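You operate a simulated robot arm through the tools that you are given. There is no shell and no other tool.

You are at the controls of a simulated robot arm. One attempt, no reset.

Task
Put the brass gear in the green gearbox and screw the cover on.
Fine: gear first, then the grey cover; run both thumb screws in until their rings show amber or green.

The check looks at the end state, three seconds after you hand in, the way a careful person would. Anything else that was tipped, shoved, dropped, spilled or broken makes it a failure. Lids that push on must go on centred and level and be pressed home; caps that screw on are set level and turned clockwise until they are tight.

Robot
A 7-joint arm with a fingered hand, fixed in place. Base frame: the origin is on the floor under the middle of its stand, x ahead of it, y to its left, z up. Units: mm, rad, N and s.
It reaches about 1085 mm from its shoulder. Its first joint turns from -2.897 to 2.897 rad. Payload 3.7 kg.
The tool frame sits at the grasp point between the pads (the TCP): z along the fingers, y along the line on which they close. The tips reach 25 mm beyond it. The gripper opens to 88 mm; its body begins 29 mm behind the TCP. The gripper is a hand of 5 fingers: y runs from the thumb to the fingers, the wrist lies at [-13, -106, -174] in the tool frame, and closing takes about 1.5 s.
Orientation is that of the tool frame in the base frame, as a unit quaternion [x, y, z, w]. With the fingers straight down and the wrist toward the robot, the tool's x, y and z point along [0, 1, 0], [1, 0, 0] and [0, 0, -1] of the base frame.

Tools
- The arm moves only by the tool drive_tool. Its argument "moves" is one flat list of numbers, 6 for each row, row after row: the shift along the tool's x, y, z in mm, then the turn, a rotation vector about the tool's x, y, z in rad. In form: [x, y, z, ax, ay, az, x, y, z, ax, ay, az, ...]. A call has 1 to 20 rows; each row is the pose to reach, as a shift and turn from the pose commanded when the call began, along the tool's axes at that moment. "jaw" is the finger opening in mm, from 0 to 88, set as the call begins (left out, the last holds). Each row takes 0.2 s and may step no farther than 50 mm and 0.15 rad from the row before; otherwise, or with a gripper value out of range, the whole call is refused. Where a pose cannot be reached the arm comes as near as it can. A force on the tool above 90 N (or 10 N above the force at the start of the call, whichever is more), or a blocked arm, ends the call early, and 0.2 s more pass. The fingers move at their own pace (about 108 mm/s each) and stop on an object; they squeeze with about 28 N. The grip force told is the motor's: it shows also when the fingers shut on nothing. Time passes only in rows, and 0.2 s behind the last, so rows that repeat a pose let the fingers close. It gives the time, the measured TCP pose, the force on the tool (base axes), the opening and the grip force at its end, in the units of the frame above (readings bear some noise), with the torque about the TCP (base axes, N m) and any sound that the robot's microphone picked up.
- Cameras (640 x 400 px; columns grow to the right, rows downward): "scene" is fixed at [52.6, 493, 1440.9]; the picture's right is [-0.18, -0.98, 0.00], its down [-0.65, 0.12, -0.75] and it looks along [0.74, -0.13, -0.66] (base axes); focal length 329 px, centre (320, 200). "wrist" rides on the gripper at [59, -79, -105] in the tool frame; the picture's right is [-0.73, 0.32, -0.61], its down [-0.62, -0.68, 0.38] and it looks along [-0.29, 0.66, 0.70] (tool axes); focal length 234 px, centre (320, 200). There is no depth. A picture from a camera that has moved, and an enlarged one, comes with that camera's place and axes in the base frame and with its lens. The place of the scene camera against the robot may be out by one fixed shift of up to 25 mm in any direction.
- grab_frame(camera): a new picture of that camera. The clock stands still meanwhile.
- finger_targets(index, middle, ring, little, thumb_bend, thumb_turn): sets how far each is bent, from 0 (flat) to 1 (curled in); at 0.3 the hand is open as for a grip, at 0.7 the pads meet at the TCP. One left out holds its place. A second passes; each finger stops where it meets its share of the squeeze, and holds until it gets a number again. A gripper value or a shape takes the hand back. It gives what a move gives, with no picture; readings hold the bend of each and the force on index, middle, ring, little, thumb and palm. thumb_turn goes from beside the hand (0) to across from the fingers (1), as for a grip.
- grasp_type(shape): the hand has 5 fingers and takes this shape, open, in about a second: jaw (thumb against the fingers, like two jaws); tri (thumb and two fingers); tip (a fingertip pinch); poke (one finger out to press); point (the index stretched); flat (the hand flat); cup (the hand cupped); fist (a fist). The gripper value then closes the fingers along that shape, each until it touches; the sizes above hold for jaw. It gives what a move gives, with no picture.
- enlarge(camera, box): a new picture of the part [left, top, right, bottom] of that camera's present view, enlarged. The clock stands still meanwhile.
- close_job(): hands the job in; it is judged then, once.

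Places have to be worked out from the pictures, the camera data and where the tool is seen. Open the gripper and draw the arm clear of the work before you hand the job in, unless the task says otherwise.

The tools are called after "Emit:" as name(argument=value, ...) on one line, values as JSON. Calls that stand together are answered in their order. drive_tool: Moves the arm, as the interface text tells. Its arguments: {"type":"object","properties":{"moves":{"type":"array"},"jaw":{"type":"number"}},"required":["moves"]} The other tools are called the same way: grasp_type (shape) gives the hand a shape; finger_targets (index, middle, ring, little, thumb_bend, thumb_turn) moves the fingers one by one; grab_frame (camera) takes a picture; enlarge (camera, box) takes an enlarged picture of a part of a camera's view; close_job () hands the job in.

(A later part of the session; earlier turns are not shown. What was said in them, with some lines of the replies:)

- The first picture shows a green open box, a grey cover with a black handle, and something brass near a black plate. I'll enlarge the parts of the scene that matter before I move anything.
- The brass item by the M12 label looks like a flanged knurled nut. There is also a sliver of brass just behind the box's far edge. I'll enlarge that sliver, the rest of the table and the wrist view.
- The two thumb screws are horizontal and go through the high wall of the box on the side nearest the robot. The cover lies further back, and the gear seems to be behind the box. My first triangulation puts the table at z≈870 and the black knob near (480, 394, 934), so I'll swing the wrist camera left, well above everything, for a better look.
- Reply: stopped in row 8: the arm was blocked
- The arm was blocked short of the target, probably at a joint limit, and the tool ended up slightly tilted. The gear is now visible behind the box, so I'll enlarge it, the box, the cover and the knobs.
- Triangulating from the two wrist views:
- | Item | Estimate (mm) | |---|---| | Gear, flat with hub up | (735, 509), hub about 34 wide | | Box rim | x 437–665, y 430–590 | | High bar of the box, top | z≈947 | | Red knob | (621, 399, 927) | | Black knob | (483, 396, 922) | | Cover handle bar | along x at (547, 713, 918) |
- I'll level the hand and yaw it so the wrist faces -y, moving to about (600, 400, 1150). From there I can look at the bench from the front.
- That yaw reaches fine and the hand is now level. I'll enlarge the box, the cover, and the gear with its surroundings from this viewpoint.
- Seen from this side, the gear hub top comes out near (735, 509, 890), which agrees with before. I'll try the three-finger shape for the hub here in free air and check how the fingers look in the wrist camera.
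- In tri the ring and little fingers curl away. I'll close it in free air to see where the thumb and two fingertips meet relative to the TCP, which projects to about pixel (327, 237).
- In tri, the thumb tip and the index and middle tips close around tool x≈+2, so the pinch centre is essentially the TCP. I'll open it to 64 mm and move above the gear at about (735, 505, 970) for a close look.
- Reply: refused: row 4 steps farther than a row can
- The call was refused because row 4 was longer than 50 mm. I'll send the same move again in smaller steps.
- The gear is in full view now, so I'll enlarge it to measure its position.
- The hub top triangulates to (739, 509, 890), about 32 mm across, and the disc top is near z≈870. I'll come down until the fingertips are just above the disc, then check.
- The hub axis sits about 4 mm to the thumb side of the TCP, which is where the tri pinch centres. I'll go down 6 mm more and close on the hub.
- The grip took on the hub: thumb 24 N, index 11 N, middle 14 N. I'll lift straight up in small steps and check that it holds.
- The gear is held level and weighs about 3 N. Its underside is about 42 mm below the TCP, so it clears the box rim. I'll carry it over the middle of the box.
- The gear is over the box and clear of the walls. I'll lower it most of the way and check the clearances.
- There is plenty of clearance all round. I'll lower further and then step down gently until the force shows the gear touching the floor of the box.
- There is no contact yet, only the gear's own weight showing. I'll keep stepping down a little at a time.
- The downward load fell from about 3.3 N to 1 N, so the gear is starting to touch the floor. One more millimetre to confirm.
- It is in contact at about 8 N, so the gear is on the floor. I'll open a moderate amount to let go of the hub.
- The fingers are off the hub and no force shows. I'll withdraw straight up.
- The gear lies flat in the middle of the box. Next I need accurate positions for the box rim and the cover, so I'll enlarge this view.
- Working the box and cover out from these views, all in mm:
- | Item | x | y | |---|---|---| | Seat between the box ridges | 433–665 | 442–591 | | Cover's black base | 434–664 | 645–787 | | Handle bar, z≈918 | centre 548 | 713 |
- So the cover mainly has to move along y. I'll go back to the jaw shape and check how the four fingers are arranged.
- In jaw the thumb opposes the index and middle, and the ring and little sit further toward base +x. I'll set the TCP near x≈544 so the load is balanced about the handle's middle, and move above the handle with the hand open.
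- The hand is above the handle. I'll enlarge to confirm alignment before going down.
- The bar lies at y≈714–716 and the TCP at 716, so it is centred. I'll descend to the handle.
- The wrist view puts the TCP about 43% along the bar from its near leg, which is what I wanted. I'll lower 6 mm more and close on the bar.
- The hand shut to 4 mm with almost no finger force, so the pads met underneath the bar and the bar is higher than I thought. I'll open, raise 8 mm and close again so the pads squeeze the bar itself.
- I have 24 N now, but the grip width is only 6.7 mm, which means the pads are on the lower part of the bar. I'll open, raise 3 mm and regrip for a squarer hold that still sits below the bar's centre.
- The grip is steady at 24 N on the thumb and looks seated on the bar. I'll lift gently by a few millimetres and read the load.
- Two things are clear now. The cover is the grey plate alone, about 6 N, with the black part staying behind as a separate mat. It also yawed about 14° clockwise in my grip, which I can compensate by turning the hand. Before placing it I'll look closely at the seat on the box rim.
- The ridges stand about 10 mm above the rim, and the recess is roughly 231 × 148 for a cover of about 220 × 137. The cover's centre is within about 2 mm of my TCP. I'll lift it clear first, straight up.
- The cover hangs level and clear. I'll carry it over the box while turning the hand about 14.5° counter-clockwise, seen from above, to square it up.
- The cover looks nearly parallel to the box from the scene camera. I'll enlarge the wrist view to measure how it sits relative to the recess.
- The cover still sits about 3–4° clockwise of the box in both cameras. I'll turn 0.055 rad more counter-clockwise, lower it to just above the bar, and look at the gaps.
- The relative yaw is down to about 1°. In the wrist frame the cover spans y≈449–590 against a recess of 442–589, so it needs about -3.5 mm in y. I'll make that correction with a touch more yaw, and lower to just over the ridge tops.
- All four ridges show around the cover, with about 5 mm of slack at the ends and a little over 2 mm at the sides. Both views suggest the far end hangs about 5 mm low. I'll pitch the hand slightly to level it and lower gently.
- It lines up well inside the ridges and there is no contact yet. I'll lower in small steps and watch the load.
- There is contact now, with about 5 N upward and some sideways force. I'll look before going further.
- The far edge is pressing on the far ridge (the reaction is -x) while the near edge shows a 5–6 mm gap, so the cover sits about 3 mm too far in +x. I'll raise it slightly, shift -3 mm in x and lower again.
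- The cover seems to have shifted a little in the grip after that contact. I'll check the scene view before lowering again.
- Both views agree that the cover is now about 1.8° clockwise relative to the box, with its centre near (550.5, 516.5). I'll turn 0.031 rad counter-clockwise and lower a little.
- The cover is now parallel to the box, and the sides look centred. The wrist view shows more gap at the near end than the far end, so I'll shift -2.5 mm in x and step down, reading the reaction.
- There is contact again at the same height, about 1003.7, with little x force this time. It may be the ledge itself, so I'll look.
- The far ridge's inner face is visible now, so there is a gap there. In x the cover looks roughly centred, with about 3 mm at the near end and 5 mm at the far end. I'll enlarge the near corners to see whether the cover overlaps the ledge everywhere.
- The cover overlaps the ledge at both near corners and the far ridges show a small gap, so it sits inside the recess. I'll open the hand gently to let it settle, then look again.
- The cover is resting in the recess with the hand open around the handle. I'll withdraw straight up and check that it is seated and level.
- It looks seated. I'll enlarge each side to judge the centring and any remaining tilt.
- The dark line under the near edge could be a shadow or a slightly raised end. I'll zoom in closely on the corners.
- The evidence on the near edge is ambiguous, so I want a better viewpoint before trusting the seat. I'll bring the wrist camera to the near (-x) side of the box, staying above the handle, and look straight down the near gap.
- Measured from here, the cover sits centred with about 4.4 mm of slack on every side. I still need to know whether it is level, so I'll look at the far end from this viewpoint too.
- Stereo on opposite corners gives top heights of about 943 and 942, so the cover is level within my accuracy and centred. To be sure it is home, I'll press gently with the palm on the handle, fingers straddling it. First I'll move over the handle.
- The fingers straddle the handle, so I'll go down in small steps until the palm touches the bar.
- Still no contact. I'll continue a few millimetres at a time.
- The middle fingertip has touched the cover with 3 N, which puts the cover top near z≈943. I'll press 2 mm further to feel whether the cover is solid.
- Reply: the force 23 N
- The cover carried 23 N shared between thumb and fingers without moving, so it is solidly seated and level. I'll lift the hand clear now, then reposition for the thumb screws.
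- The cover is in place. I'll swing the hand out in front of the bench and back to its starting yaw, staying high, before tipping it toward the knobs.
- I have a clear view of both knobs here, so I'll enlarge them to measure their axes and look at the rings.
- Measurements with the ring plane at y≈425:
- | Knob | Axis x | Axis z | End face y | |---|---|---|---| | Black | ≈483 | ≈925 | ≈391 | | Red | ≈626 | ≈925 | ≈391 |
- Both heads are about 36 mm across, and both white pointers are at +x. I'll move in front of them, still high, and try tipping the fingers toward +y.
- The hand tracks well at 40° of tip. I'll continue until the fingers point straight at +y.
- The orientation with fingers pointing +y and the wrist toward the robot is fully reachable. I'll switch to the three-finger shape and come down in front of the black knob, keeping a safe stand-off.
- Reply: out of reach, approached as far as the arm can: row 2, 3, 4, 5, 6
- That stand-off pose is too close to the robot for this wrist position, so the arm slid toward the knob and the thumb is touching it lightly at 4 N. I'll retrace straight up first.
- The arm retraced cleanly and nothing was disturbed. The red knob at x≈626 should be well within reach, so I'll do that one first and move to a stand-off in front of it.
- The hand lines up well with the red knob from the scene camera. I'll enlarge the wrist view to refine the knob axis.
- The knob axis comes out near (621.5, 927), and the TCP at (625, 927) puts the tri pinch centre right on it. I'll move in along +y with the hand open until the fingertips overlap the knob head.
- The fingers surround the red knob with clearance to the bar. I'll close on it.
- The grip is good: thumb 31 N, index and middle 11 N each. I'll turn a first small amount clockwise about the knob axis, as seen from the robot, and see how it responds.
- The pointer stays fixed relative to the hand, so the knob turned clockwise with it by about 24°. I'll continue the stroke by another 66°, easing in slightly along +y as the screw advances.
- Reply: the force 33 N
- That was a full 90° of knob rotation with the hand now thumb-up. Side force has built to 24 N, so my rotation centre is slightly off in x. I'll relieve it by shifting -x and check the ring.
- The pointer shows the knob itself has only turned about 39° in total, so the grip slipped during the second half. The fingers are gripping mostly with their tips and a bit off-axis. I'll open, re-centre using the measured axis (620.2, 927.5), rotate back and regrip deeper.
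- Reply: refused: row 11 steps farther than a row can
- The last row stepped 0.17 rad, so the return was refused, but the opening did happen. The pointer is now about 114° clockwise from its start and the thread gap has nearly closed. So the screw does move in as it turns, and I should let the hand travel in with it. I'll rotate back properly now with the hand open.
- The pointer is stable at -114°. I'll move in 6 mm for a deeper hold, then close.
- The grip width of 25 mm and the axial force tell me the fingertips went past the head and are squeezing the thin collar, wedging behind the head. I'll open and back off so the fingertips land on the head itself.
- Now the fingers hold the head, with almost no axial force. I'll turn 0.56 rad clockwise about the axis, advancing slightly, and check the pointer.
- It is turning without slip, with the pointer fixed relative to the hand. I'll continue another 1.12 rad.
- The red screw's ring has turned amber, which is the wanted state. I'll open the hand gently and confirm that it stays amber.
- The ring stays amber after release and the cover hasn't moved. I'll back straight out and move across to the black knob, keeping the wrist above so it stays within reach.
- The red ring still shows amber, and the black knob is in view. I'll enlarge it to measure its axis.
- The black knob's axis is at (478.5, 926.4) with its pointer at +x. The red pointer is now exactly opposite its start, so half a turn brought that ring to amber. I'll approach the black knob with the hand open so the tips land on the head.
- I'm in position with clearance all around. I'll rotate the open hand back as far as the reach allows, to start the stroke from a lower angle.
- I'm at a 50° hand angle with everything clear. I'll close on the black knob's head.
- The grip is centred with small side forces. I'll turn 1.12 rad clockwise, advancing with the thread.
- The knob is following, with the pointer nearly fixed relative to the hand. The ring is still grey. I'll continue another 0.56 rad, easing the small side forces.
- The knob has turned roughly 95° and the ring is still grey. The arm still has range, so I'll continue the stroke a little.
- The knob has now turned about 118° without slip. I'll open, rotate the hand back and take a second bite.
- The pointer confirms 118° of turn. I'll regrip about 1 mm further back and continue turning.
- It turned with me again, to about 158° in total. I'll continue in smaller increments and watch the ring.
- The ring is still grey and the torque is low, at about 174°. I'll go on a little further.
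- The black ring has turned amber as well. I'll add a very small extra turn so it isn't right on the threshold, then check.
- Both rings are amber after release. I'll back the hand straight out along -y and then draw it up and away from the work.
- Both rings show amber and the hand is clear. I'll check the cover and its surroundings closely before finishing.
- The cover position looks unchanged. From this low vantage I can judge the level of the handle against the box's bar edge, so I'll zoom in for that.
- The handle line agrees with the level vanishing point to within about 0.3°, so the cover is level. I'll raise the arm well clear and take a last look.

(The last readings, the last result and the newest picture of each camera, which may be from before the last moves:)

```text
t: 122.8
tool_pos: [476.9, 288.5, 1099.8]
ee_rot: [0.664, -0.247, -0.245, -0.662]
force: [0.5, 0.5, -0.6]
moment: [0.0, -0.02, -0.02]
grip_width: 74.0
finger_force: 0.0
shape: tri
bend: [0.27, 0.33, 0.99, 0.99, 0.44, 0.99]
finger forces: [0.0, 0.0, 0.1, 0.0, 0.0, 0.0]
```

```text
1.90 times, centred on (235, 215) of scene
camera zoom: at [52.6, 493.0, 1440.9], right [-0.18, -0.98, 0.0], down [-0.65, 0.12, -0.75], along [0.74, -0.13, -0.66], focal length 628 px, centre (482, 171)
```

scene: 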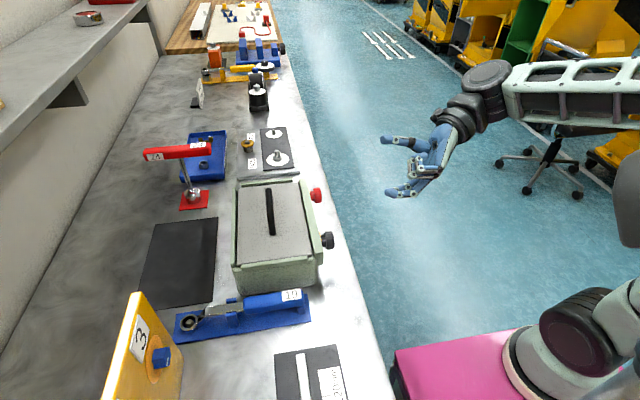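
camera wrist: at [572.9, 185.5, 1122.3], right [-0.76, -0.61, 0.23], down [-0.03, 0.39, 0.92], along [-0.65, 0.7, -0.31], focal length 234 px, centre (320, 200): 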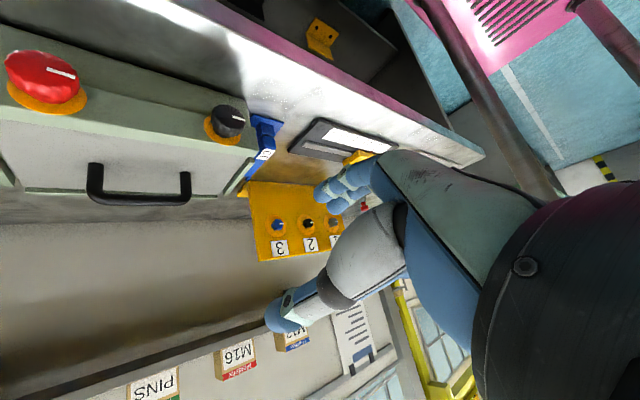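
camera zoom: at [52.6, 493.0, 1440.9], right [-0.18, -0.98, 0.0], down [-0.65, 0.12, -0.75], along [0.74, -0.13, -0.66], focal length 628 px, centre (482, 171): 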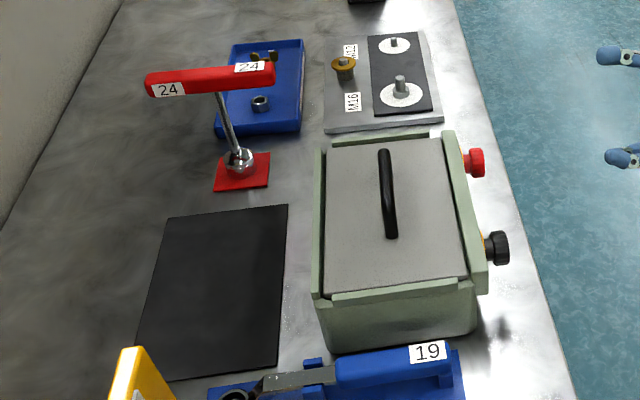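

Nothing else on the bench has moved. One last check of both rings before I hand in.

Emit:
enlarge(camera="wrist", box=[0, 30, 260, 210])

```text
2.22 times, centred on (130, 120) of wrist
camera zoom: at [572.9, 185.5, 1122.3], right [-0.76, -0.61, 0.23], down [-0.03, 0.39, 0.92], along [-0.65, 0.7, -0.31], focal length 520 px, centre (742, 378)
```

zoom: 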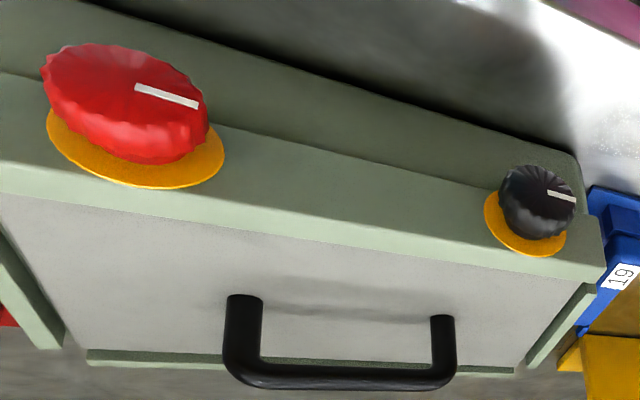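

Both rings are clearly amber, the cover is level and centred between the ridges, and the gear is inside. The hand is open and well clear, so I'm handing the job in.

Emit:
close_job()

```text
The job is handed in.
```

The job is handed in. The brass gear is in the green gearbox, the grey cover is on, and both thumb screws are run in with their rings showing amber.

- **Gear:** it lies flat on the floor of the box, near the middle.
- **Cover:** it sits between the ridges with about 4 mm of slack on each side. It took a 23 N press without moving, and a sight-line check along the handle read level to about 0.3° lengthwise.
- **Screws:** each took about half a turn. The red one slipped in my grip on the first try, so I regripped it. Both rings stayed amber after I let go.
- **Everything else:** nothing else on the bench looked moved in the final pictures. The black mat the cover was resting on stayed where it was. The hand was open and clear of the work when I handed in.

I stopped both screws at amber rather than tightening on to green.
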